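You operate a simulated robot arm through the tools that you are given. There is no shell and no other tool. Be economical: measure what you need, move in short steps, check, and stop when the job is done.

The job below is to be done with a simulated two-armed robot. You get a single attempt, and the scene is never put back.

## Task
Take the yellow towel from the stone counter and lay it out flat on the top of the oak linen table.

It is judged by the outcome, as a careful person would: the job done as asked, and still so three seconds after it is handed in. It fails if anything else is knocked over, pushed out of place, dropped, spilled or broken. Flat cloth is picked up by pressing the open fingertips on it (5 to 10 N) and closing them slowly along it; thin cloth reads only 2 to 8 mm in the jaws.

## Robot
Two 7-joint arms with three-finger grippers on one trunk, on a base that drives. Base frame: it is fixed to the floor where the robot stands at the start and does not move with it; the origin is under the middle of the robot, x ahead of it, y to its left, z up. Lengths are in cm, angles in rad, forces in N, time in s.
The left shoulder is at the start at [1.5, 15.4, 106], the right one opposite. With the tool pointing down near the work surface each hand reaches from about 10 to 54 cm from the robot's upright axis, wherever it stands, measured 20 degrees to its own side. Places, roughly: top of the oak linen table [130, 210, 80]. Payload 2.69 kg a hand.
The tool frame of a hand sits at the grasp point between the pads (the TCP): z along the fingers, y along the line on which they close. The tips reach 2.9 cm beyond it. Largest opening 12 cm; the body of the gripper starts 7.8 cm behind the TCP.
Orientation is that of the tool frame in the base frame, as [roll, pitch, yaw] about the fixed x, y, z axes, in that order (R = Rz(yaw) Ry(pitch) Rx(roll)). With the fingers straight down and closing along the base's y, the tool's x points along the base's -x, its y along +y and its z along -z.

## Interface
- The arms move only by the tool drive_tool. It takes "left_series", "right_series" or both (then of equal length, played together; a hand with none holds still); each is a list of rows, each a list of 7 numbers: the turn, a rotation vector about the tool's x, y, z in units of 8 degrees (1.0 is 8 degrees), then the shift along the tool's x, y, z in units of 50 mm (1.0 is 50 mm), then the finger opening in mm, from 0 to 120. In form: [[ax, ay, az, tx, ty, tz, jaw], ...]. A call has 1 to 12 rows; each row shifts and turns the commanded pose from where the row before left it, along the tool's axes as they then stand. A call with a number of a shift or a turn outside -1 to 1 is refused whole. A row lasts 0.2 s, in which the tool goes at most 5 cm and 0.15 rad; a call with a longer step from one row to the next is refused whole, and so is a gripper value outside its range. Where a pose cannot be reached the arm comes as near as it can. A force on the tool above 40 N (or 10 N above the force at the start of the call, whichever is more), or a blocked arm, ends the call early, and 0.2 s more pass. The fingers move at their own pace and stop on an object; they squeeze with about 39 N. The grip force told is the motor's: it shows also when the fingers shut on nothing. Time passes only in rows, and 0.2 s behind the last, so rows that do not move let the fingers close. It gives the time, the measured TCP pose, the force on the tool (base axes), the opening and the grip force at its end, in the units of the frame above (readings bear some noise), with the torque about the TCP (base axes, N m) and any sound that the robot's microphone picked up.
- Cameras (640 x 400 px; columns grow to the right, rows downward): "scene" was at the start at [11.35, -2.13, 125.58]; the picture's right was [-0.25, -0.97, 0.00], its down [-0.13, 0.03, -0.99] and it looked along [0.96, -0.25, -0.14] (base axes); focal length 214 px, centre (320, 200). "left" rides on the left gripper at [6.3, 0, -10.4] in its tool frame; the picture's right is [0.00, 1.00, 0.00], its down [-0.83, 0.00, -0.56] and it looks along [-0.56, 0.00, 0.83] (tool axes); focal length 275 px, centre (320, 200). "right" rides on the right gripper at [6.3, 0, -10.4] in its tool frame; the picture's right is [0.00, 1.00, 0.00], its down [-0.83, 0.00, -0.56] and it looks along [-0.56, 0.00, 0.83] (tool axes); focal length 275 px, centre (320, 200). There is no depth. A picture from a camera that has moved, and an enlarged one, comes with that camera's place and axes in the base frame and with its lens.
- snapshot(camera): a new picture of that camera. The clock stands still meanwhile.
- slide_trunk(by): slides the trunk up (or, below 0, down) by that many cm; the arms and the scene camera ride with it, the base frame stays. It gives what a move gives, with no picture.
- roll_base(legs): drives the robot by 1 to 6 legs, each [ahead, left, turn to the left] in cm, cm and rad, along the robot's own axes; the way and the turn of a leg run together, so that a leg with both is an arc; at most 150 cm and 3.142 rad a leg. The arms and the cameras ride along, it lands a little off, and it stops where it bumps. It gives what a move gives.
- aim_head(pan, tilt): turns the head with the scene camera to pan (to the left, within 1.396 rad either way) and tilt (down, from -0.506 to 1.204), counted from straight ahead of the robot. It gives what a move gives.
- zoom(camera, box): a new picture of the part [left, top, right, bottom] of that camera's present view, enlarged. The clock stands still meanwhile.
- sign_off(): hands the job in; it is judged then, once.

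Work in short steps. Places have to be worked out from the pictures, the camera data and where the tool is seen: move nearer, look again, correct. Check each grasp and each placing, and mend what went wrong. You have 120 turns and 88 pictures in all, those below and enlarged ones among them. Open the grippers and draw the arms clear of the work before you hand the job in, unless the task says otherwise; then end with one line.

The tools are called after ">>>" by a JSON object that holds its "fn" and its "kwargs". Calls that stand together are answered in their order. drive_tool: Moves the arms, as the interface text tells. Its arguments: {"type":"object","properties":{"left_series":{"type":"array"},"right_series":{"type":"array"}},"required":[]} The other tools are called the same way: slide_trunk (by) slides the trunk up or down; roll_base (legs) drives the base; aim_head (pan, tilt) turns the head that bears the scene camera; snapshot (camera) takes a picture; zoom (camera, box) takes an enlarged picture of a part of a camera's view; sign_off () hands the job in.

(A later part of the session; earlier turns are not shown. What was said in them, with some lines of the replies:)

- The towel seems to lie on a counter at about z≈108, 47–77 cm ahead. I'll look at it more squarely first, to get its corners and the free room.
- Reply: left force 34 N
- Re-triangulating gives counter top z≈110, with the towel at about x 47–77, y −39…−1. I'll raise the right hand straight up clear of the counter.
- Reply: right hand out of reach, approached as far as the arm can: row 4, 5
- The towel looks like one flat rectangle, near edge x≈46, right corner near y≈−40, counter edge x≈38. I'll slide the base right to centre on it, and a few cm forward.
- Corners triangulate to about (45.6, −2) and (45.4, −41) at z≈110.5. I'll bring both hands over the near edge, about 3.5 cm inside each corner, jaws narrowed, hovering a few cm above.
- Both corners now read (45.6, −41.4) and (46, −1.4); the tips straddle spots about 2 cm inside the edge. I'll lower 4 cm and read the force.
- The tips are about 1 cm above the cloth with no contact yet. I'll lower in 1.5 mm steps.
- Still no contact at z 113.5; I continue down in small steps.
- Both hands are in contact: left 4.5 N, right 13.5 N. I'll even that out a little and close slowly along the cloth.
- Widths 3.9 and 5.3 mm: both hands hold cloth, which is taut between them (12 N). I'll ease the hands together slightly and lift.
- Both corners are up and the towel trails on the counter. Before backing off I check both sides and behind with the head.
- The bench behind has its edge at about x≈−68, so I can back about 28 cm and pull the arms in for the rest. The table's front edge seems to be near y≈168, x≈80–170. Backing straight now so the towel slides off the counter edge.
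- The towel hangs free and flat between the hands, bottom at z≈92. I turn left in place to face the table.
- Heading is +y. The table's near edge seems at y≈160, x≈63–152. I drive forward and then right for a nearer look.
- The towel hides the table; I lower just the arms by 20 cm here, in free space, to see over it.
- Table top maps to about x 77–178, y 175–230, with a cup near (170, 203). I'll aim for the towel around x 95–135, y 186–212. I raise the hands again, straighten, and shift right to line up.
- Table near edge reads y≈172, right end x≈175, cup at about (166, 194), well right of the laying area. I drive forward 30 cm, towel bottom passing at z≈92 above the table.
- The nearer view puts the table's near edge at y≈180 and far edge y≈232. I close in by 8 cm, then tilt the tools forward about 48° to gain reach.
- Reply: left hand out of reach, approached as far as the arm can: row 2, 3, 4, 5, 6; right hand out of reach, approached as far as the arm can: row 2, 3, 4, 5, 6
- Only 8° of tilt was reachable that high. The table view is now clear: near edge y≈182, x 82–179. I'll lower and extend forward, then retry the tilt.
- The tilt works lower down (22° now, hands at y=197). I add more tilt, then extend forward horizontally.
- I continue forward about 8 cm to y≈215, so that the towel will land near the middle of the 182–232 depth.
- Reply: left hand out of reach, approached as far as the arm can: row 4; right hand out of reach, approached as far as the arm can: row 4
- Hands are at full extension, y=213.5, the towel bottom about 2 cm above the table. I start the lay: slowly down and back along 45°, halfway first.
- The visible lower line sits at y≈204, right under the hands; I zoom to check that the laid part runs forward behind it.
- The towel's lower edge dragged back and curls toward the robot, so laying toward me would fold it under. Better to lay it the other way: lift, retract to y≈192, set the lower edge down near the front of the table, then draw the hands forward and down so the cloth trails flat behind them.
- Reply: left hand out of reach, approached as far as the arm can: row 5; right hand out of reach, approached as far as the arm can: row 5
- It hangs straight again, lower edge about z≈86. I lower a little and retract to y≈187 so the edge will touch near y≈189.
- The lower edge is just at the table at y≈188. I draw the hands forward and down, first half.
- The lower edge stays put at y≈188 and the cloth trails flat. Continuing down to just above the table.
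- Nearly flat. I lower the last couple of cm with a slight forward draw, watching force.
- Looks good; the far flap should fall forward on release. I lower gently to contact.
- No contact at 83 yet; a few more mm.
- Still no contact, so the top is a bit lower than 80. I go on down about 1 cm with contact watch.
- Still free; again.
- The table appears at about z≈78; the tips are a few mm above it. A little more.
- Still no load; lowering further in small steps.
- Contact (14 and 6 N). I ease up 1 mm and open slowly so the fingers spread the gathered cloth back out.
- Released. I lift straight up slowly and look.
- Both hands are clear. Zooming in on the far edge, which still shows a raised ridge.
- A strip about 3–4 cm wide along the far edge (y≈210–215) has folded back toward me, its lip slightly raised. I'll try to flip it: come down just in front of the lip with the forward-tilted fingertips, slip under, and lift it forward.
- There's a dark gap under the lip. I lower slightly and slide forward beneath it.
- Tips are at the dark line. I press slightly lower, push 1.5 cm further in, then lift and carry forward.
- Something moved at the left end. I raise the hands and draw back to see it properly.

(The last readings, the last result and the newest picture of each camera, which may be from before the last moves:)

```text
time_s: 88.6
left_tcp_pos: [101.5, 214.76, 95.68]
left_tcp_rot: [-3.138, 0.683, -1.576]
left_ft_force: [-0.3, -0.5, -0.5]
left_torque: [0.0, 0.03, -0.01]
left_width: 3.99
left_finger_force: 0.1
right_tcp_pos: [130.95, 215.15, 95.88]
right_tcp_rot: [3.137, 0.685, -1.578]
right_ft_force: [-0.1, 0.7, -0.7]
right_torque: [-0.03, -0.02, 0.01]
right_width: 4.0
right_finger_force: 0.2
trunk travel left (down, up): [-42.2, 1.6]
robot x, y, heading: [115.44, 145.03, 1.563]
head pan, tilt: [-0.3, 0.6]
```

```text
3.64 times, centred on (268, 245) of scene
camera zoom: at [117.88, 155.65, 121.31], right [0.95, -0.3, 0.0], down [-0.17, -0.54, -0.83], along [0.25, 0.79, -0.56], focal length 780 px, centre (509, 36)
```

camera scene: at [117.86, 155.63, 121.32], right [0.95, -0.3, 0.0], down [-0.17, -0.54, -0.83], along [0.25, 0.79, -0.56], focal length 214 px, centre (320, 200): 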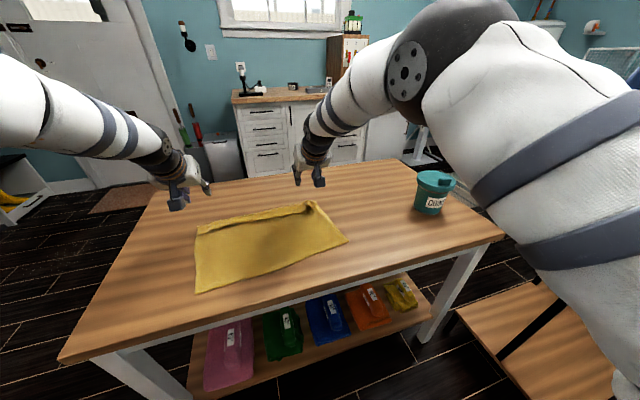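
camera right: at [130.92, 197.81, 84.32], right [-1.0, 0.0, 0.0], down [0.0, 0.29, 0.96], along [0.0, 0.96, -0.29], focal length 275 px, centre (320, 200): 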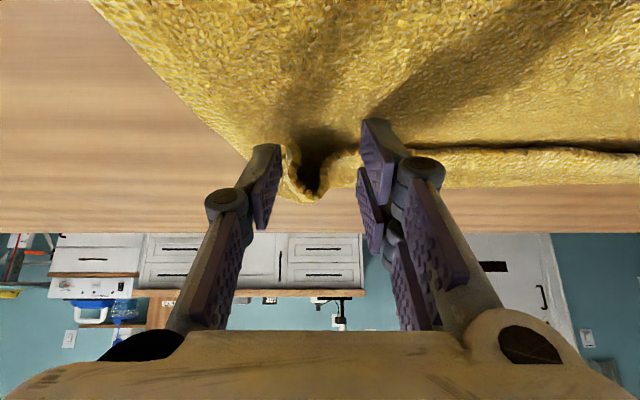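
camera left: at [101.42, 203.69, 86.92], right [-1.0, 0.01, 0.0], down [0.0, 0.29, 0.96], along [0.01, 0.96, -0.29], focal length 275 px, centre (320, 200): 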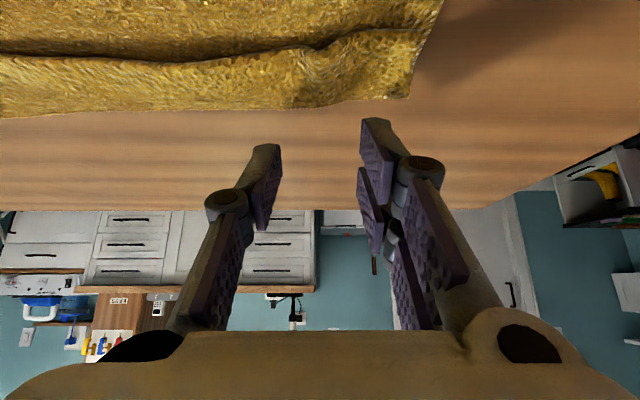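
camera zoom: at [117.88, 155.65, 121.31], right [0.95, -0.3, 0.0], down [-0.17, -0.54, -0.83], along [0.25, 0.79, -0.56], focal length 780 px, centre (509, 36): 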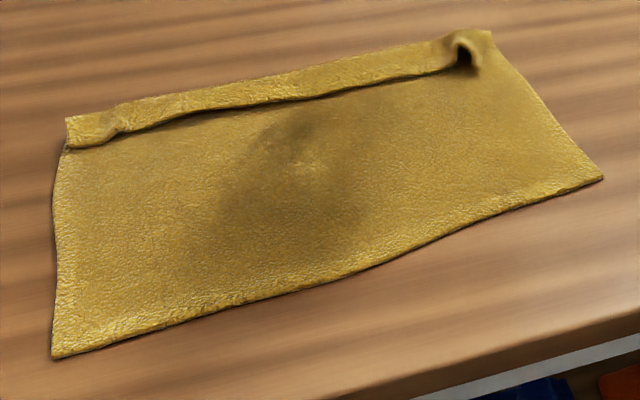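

The flip didn't take; the strip (y≈212–216) is still folded back. Next I'll try rolling it open: with jaws wide for four contact points, press lightly on the strip's top layer and drag it forward over itself.

>>> {"fn": "drive_tool", "kwargs": {"left_series": [[0, 0, 0, 0.36, -0.217, 0.245, 120], [0, 0, 0, 0.36, -0.217, 0.245, 120], [0, 0, 0, 0.36, -0.217, 0.245, 120], [0, 0, 0, 0.36, -0.217, 0.245, 120], [0, 0, 0, 0.36, -0.217, 0.245, 120], [0, 0, 0, 0.36, -0.217, 0.245, 120]], "right_series": [[0, 0, 0, 0.36, 0.2, 0.245, 120], [0, 0, 0, 0.36, 0.2, 0.245, 120], [0, 0, 0, 0.36, 0.2, 0.245, 120], [0, 0, 0, 0.36, 0.2, 0.245, 120], [0, 0, 0, 0.36, 0.2, 0.245, 120], [0, 0, 0, 0.36, 0.2, 0.245, 120]]}}

>>> {"fn": "snapshot", "kwargs": {"camera": "left"}}

>>> {"fn": "zoom", "kwargs": {"camera": "scene", "box": [150, 160, 374, 300]}}

```text
time_s: 90.0
left_tcp_pos: [107.87, 211.34, 82.86]
left_tcp_rot: [-3.136, 0.685, -1.574]
left_ft_force: [-0.6, 0.0, 0.1]
left_torque: [0.04, 0.02, 0.02]
left_width: 11.98
left_finger_force: 0.1
right_tcp_pos: [124.87, 211.33, 83.16]
right_tcp_rot: [3.136, 0.686, -1.579]
right_ft_force: [0.3, 1.0, 0.5]
right_torque: [-0.02, -0.02, 0.02]
right_width: 11.97
right_finger_force: 0.1
trunk travel left (down, up): [-42.2, 1.6]
robot x, y, heading: [115.11, 144.83, 1.568]
head pan, tilt: [-0.3, 0.6]
```

```text
34 pictures are left
camera left: at [107.82, 199.82, 87.05], right [-1.0, 0.01, 0.0], down [0.0, 0.29, 0.96], along [0.01, 0.96, -0.29], focal length 275 px, centre (320, 200)
```

left: 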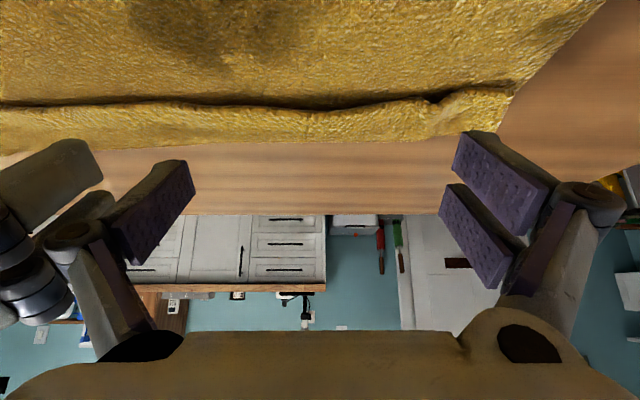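

```text
2.86 times, centred on (262, 230) of scene
camera zoom: at [117.87, 155.75, 121.29], right [0.95, -0.3, 0.0], down [-0.17, -0.54, -0.82], along [0.25, 0.79, -0.57], focal length 613 px, centre (486, 114)
```

zoom: 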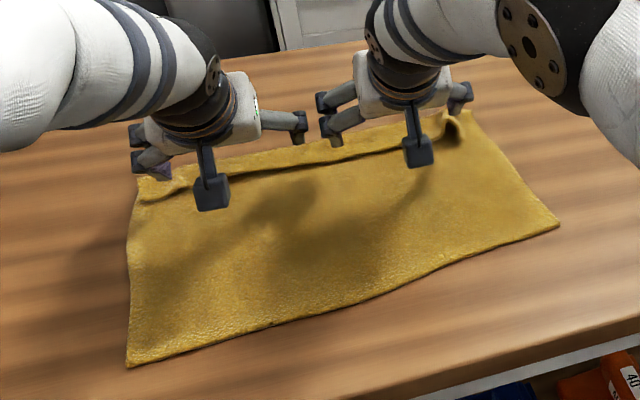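

Tips are over the strip. Lowering to light contact.

>>> {"fn": "drive_tool", "kwargs": {"left_series": [[0, 0, 0, 0.06, 0, 0.077, 120], [0, 0, 0, 0.06, 0, 0.077, 120], [0, 0, 0, 0.06, 0, 0.077, 120], [0, 0, 0, 0.038, 0, 0.046, 120], [0, 0, 0, 0.038, 0, 0.046, 120], [0, 0, 0, 0.025, 0, 0.03, 120], [0, 0, 0, 0, 0, 0, 120]], "right_series": [[0, 0, 0, 0.067, 0, 0.085, 120], [0, 0, 0, 0.067, 0, 0.085, 120], [0, 0, 0, 0.067, 0, 0.085, 120], [0, 0, 0, 0.038, 0, 0.046, 120], [0, 0, 0, 0.038, 0, 0.046, 120], [0, 0, 0, 0.025, 0, 0.03, 120], [0, 0, 0, 0, 0, 0, 120]]}}

```text
time_s: 91.6
left_tcp_pos: [107.83, 211.2, 80.89]
left_tcp_rot: [-3.138, 0.683, -1.574]
left_ft_force: [0.4, 0.4, -1.7]
left_torque: [0.01, 0.0, 0.04]
left_width: 11.99
left_finger_force: 0.0
right_tcp_pos: [124.86, 211.26, 80.82]
right_tcp_rot: [3.137, 0.686, -1.578]
right_ft_force: [-0.7, 0.4, 0.0]
right_torque: [-0.04, 0.01, 0.01]
right_width: 11.99
right_finger_force: 0.0
trunk travel left (down, up): [-42.2, 1.6]
robot x, y, heading: [115.44, 144.79, 1.57]
head pan, tilt: [-0.3, 0.6]
```

No contact yet; a bit lower.

>>> {"fn": "drive_tool", "kwargs": {"left_series": [[0, 0, 0, 0.025, 0, 0.03, 120], [0, 0, 0, 0.025, 0, 0.03, 120], [0, 0, 0, 0.025, 0, 0.03, 120], [0, 0, 0, 0, 0, 0, 120]], "right_series": [[0, 0, 0, 0.025, 0, 0.03, 120], [0, 0, 0, 0.025, 0, 0.03, 120], [0, 0, 0, 0.025, 0, 0.03, 120], [0, 0, 0, 0, 0, 0, 120]]}}

```text
time_s: 92.6
left_tcp_pos: [107.84, 211.22, 80.42]
left_tcp_rot: [-3.14, 0.683, -1.574]
left_ft_force: [0.2, -1.1, -0.4]
left_torque: [0.04, 0.01, -0.01]
left_width: 12.0
left_finger_force: 0.0
right_tcp_pos: [124.95, 211.38, 80.13]
right_tcp_rot: [3.136, 0.686, -1.577]
right_ft_force: [0.5, 0.1, 0.3]
right_torque: [0.0, -0.01, 0.01]
right_width: 12.0
right_finger_force: 0.0
trunk travel left (down, up): [-42.2, 1.6]
robot x, y, heading: [115.27, 145.24, 1.564]
head pan, tilt: [-0.3, 0.6]
```

>>> {"fn": "drive_tool", "kwargs": {"left_series": [[0, 0, 0, 0.025, 0, 0.03, 120], [0, 0, 0, 0.025, 0, 0.03, 120], [0, 0, 0, 0.02, 0, 0.025, 120], [0, 0, 0, 0, 0, 0, 120]], "right_series": [[0, 0, 0, 0.02, 0, 0.025, 120], [0, 0, 0, 0.02, 0, 0.025, 120], [0, 0, 0, 0.01, 0, 0.012, 120], [0, 0, 0, 0, 0, 0, 120]]}}

>>> {"fn": "snapshot", "kwargs": {"camera": "left"}}

```text
time_s: 93.6
left_tcp_pos: [107.77, 211.2, 79.83]
left_tcp_rot: [-3.139, 0.684, -1.574]
left_ft_force: [-0.7, 0.1, 0.0]
left_torque: [0.0, 0.0, 0.0]
left_width: 12.02
left_finger_force: 0.0
right_tcp_pos: [124.92, 211.46, 79.8]
right_tcp_rot: [3.136, 0.686, -1.577]
right_ft_force: [-0.6, 0.5, 0.3]
right_torque: [-0.01, 0.0, 0.02]
right_width: 12.01
right_finger_force: 0.1
trunk travel left (down, up): [-42.2, 1.6]
robot x, y, heading: [115.06, 144.95, 1.564]
head pan, tilt: [-0.3, 0.6]
```

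```text
32 pictures are left
camera left: at [107.82, 199.76, 83.91], right [-1.0, 0.01, 0.0], down [0.0, 0.29, 0.96], along [0.01, 0.96, -0.29], focal length 275 px, centre (320, 200)
```

left: 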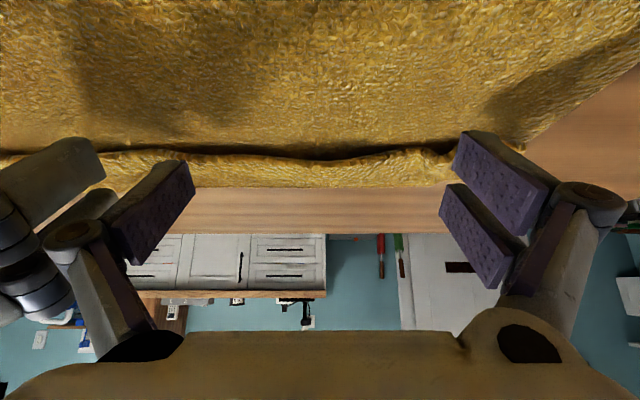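

>>> {"fn": "drive_tool", "kwargs": {"left_series": [[0, 0, 0, 0.02, 0, 0.025, 120], [0, 0, 0, 0.02, 0, 0.025, 120], [0, 0, 0, 0, 0, 0, 120]], "right_series": [[0, 0, 0, 0.02, 0, 0.025, 120], [0, 0, 0, 0.02, 0, 0.025, 120], [0, 0, 0, 0, 0, 0, 120]]}}

>>> {"fn": "zoom", "kwargs": {"camera": "scene", "box": [150, 160, 374, 300]}}

```text
time_s: 94.4
left_tcp_pos: [107.85, 211.21, 79.43]
left_tcp_rot: [-3.138, 0.684, -1.573]
left_ft_force: [0.0, 0.0, 0.8]
left_torque: [-0.02, -0.02, 0.02]
left_width: 12.01
left_finger_force: 0.1
right_tcp_pos: [124.91, 211.33, 79.49]
right_tcp_rot: [3.137, 0.686, -1.578]
right_ft_force: [0.3, -0.3, -0.1]
right_torque: [-0.02, -0.02, 0.02]
right_width: 12.02
right_finger_force: 0.0
trunk travel left (down, up): [-42.2, 1.6]
robot x, y, heading: [114.96, 144.76, 1.568]
head pan, tilt: [-0.3, 0.6]
```

```text
2.86 times, centred on (262, 230) of scene
camera zoom: at [117.87, 155.71, 121.3], right [0.95, -0.3, 0.0], down [-0.17, -0.54, -0.83], along [0.25, 0.79, -0.56], focal length 613 px, centre (486, 114)
```

zoom: 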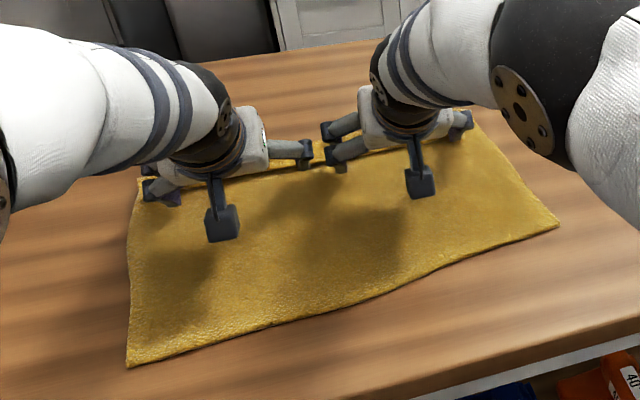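

Nearly touching the table through the cloth. I press 2 mm more and drag forward 6 cm, slowly.

>>> {"fn": "drive_tool", "kwargs": {"left_series": [[0, 0, 0, 0.03, 0, 0.036, 120], [0, 0, 0, -0.155, 0, 0.127, 120], [0, 0, 0, -0.155, 0, 0.127, 120], [0, 0, 0, -0.155, 0, 0.127, 120], [0, 0, 0, -0.155, 0, 0.127, 120]], "right_series": [[0, 0, 0, 0.03, 0, 0.036, 120], [0, 0, 0, -0.155, 0, 0.127, 120], [0, 0, 0, -0.155, 0, 0.127, 120], [0, 0, 0, -0.155, 0, 0.127, 120], [0, 0, 0, -0.155, 0, 0.127, 120]]}}

>>> {"fn": "snapshot", "kwargs": {"camera": "left"}}

>>> {"fn": "zoom", "kwargs": {"camera": "scene", "box": [150, 160, 374, 300]}}

```text
time_s: 95.6
left_tcp_pos: [107.34, 213.89, 79.29]
left_tcp_rot: [-3.139, 0.685, -1.575]
left_ft_force: [-0.6, 0.6, -0.2]
left_torque: [0.0, 0.0, -0.04]
left_width: 12.01
left_finger_force: 0.1
left hand out of reach, approached as far as the arm can: row 4, 5
right_tcp_pos: [124.77, 214.24, 79.32]
right_tcp_rot: [3.136, 0.686, -1.579]
right_ft_force: [-0.5, -0.2, 1.0]
right_torque: [0.06, -0.02, -0.01]
right_width: 11.97
right_finger_force: 0.1
right hand out of reach, approached as far as the arm can: row 5
trunk travel left (down, up): [-42.2, 1.6]
robot x, y, heading: [115.41, 144.85, 1.568]
head pan, tilt: [-0.3, 0.6]
```

```text
30 pictures are left
camera left: at [107.31, 202.43, 83.5], right [-1.0, 0.01, 0.0], down [0.0, 0.29, 0.96], along [0.01, 0.96, -0.29], focal length 275 px, centre (320, 200)
```

left: 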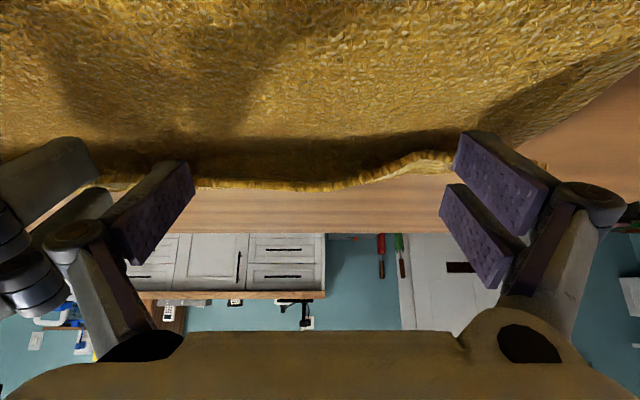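

```text
2.86 times, centred on (262, 230) of scene
camera zoom: at [117.86, 155.7, 121.3], right [0.95, -0.3, 0.0], down [-0.17, -0.54, -0.83], along [0.25, 0.79, -0.56], focal length 613 px, centre (486, 114)
```

zoom: 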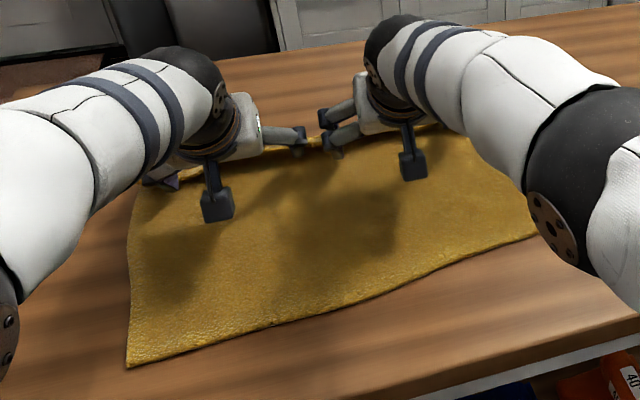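

It's working: the strip is now standing nearly upright in front of the fingers. Arms are at reach limit, so I roll the base 5 cm forward to push it over.

>>> {"fn": "roll_base", "kwargs": {"legs": [[5, 0, 0]]}}

>>> {"fn": "snapshot", "kwargs": {"camera": "left"}}

>>> {"fn": "zoom", "kwargs": {"camera": "scene", "box": [150, 160, 374, 300]}}

```text
time_s: 96.5
left_tcp_pos: [107.35, 219.0, 79.21]
left_tcp_rot: [-3.137, 0.685, -1.572]
left_ft_force: [-0.5, -0.2, -0.3]
left_torque: [-0.03, 0.02, 0.0]
left_width: 11.98
left_finger_force: 0.0
right_tcp_pos: [124.89, 219.24, 79.42]
right_tcp_rot: [3.137, 0.685, -1.578]
right_ft_force: [-0.2, 1.2, -0.6]
right_torque: [0.02, 0.03, 0.02]
right_width: 12.01
right_finger_force: 0.0
trunk travel left (down, up): [-42.2, 1.6]
robot x, y, heading: [115.16, 149.87, 1.566]
head pan, tilt: [-0.3, 0.6]
```

```text
28 pictures are left
camera left: at [107.37, 207.48, 83.42], right [-1.0, 0.01, 0.0], down [0.0, 0.29, 0.96], along [0.01, 0.96, -0.29], focal length 275 px, centre (320, 200)
```

left: 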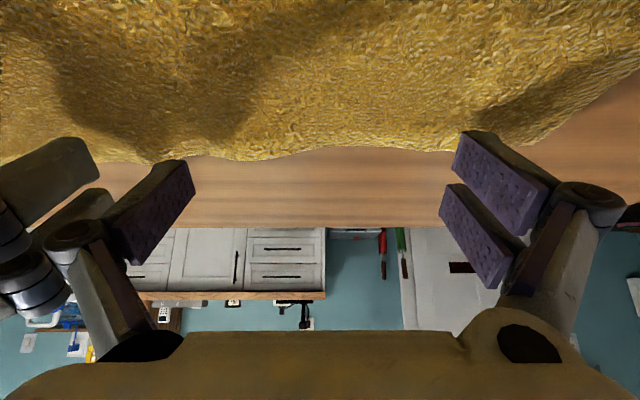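

```text
2.86 times, centred on (262, 230) of scene
camera zoom: at [117.9, 160.8, 121.28], right [0.95, -0.3, 0.0], down [-0.17, -0.54, -0.82], along [0.25, 0.79, -0.57], focal length 613 px, centre (486, 114)
```

zoom: 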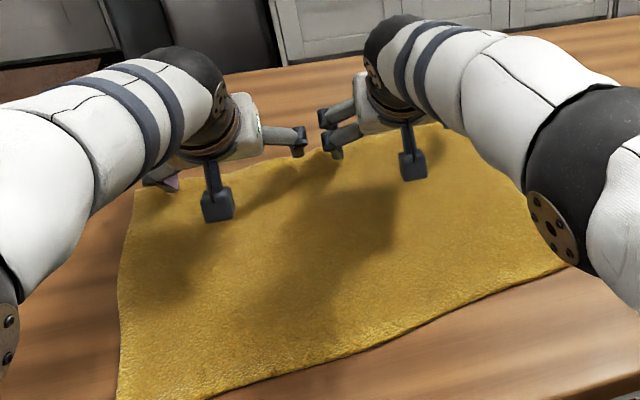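

The strip has flipped open. I lift both hands straight up and inspect.

>>> {"fn": "drive_tool", "kwargs": {"left_series": [[0, 0, 0, -0.1, 0, -0.12, 120], [0, 0, 0, -0.2, 0, -0.25, 120], [0, 0, 0, -0.38, 0, -0.464, 120], [0, 0, 0, -0.38, 0, -0.464, 120], [0, 0, 0, -0.38, 0, -0.464, 120], [0, 0, 0, -0.38, 0, -0.464, 120]], "right_series": [[0, 0, 0, -0.1, 0, -0.12, 120], [0, 0, 0, -0.2, 0, -0.25, 120], [0, 0, 0, -0.38, 0, -0.464, 120], [0, 0, 0, -0.38, 0, -0.464, 120], [0, 0, 0, -0.38, 0, -0.464, 120], [0, 0, 0, -0.38, 0, -0.464, 120]]}}

>>> {"fn": "snapshot", "kwargs": {"camera": "scene"}}

>>> {"fn": "zoom", "kwargs": {"camera": "scene", "box": [150, 170, 374, 310]}}

```text
time_s: 97.9
left_tcp_pos: [107.4, 218.87, 93.66]
left_tcp_rot: [-3.139, 0.683, -1.574]
left_ft_force: [-0.2, -0.6, -0.6]
left_torque: [-0.03, 0.01, -0.01]
left_width: 11.99
left_finger_force: 0.1
right_tcp_pos: [124.68, 219.01, 94.2]
right_tcp_rot: [3.136, 0.686, -1.578]
right_ft_force: [-0.6, -0.1, -0.2]
right_torque: [0.0, 0.01, 0.01]
right_width: 12.02
right_finger_force: 0.0
trunk travel left (down, up): [-42.2, 1.6]
robot x, y, heading: [114.8, 149.59, 1.565]
head pan, tilt: [-0.3, 0.6]
```

```text
26 pictures are left
camera scene: at [117.89, 160.64, 121.31], right [0.95, -0.3, 0.0], down [-0.17, -0.54, -0.83], along [0.25, 0.79, -0.56], focal length 214 px, centre (320, 200)
```

scene: 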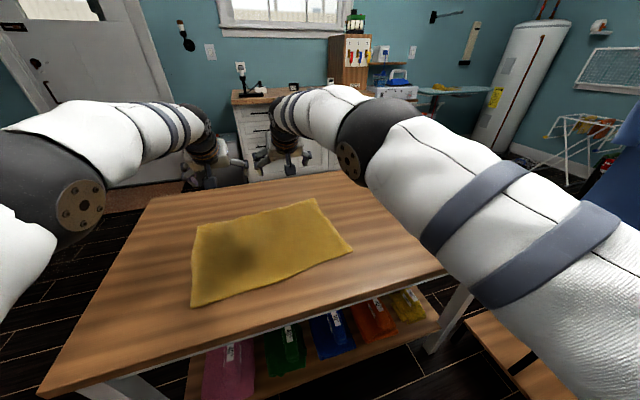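

```text
2.86 times, centred on (262, 240) of scene
camera zoom: at [117.89, 160.64, 121.31], right [0.95, -0.3, 0.0], down [-0.17, -0.54, -0.83], along [0.25, 0.79, -0.56], focal length 613 px, centre (486, 86)
```

zoom: 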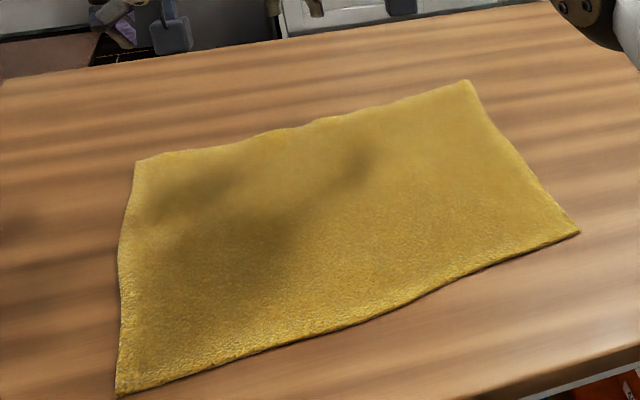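

The towel is flat and whole on the table. I back the base straight off (hands pass 13 cm above the cloth) and take a final look, including the cup.

>>> {"fn": "roll_base", "kwargs": {"legs": [[-45, 0, 0]]}}

>>> {"fn": "drive_tool", "kwargs": {"left_series": [[0, 1, 0, 0.5, 0.3, 0, 120], [0, 1, 0, 0.5, 0.3, 0, 120], [0, 1, 0, 0.5, 0.3, 0, 120], [0, 1, 0, 0.5, 0.3, 0, 120]], "right_series": [[0, 1, 0, 0.5, -0.3, 0, 120], [0, 1, 0, 0.5, -0.3, 0, 120], [0, 1, 0, 0.5, -0.3, 0, 120], [0, 1, 0, 0.5, -0.3, 0, 120]]}}

>>> {"fn": "aim_head", "kwargs": {"pan": -0.2, "tilt": 0.45}}

>>> {"fn": "snapshot", "kwargs": {"camera": "scene"}}

```text
time_s: 100.6
left_tcp_pos: [107.1, 173.72, 93.74]
left_tcp_rot: [-3.137, 0.685, -1.577]
left_ft_force: [0.6, -0.5, 0.0]
left_torque: [0.01, -0.01, 0.05]
left_width: 12.0
left_finger_force: 0.0
right_tcp_pos: [124.47, 173.77, 94.0]
right_tcp_rot: [3.138, 0.686, -1.574]
right_ft_force: [0.0, -0.5, 1.2]
right_torque: [0.01, 0.0, 0.0]
right_width: 12.04
right_finger_force: 0.1
trunk travel left (down, up): [-42.2, 1.6]
robot x, y, heading: [115.37, 104.47, 1.566]
head pan, tilt: [-0.3, 0.6]
```

```text
time_s: 101.6
left_tcp_pos: [101.15, 164.42, 88.82]
left_tcp_rot: [3.141, 0.126, -1.576]
left_ft_force: [0.0, 0.1, 0.7]
left_torque: [0.0, -0.02, 0.0]
left_width: 12.0
left_finger_force: 0.0
left hand out of reach, approached as far as the arm can: row 3, 4
right_tcp_pos: [130.46, 164.47, 89.54]
right_tcp_rot: [3.136, 0.127, -1.572]
right_ft_force: [0.2, 0.0, 0.6]
right_torque: [-0.01, 0.02, -0.01]
right_width: 12.0
right_finger_force: 0.0
trunk travel left (down, up): [-42.2, 1.6]
robot x, y, heading: [114.65, 104.7, 1.568]
head pan, tilt: [-0.3, 0.6]
```

```text
time_s: 102.3
left_tcp_pos: [101.06, 164.38, 88.89]
left_tcp_rot: [-3.139, 0.127, -1.575]
left_ft_force: [-0.7, 0.0, -0.1]
left_torque: [0.04, -0.02, 0.0]
left_width: 12.01
left_finger_force: 0.0
right_tcp_pos: [130.43, 164.61, 89.43]
right_tcp_rot: [3.134, 0.129, -1.573]
right_ft_force: [0.5, -0.8, 0.1]
right_torque: [-0.03, 0.01, 0.02]
right_width: 12.02
right_finger_force: 0.1
trunk travel left (down, up): [-42.2, 1.6]
robot x, y, heading: [114.75, 104.96, 1.565]
head pan, tilt: [-0.201, 0.45]
```

```text
24 pictures are left
camera scene: at [116.9, 116.08, 122.65], right [0.98, -0.2, 0.0], down [-0.09, -0.43, -0.9], along [0.18, 0.88, -0.44], focal length 214 px, centre (320, 200)
```

scene: 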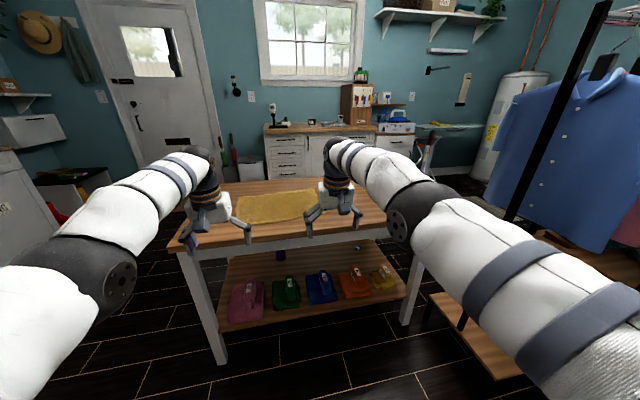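

The towel is on the table and the hands are clear, but the right arm hides the cup. I back off a bit more and look from another angle.

>>> {"fn": "roll_base", "kwargs": {"legs": [[-15, 0, 0], [0, 0, -0.5]]}}

>>> {"fn": "aim_head", "kwargs": {"pan": 0.3, "tilt": 0.3}}

>>> {"fn": "snapshot", "kwargs": {"camera": "scene"}}

```text
time_s: 105.1
left_tcp_pos: [130.33, 148.96, 88.72]
left_tcp_rot: [-3.14, 0.125, -2.057]
left_ft_force: [-0.3, -0.3, -0.2]
left_torque: [0.03, -0.02, -0.04]
left_width: 12.0
left_finger_force: 0.1
right_tcp_pos: [156.48, 135.34, 89.51]
right_tcp_rot: [3.137, 0.128, -2.053]
right_ft_force: [0.5, -0.2, -0.2]
right_torque: [-0.01, 0.0, 0.02]
right_width: 12.0
right_finger_force: 0.1
trunk travel left (down, up): [-42.2, 1.6]
robot x, y, heading: [114.73, 89.93, 1.086]
head pan, tilt: [-0.201, 0.45]
```

```text
time_s: 106.0
left_tcp_pos: [130.28, 148.99, 88.89]
left_tcp_rot: [-3.139, 0.127, -2.057]
left_ft_force: [-0.2, -0.4, -0.1]
left_torque: [-0.01, 0.01, 0.02]
left_width: 12.0
left_finger_force: 0.1
right_tcp_pos: [156.5, 135.37, 89.58]
right_tcp_rot: [3.137, 0.127, -2.054]
right_ft_force: [-0.5, 0.0, 0.3]
right_torque: [0.0, -0.05, -0.05]
right_width: 12.0
right_finger_force: 0.1
trunk travel left (down, up): [-42.2, 1.6]
robot x, y, heading: [114.75, 89.48, 1.087]
head pan, tilt: [0.3, 0.3]
```

```text
23 pictures are left
camera scene: at [117.74, 100.94, 124.04], right [0.98, -0.19, 0.0], down [-0.05, -0.29, -0.96], along [0.18, 0.94, -0.3], focal length 214 px, centre (320, 200)
```

scene: 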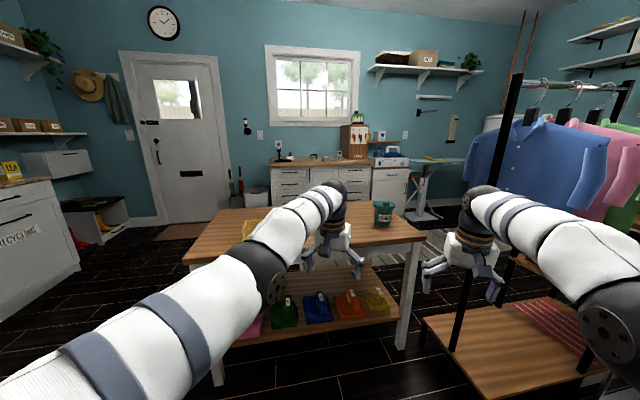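

The cup stands untouched in its place, the towel lies flat, the grippers are open and clear, and nothing else was disturbed. Handing in.

>>> {"fn": "sign_off", "kwargs": {}}

```text
The job is handed in.
```

The yellow towel is laid out flat on top of the oak linen table, the cup beside it is still in place, and both grippers are open and drawn clear.
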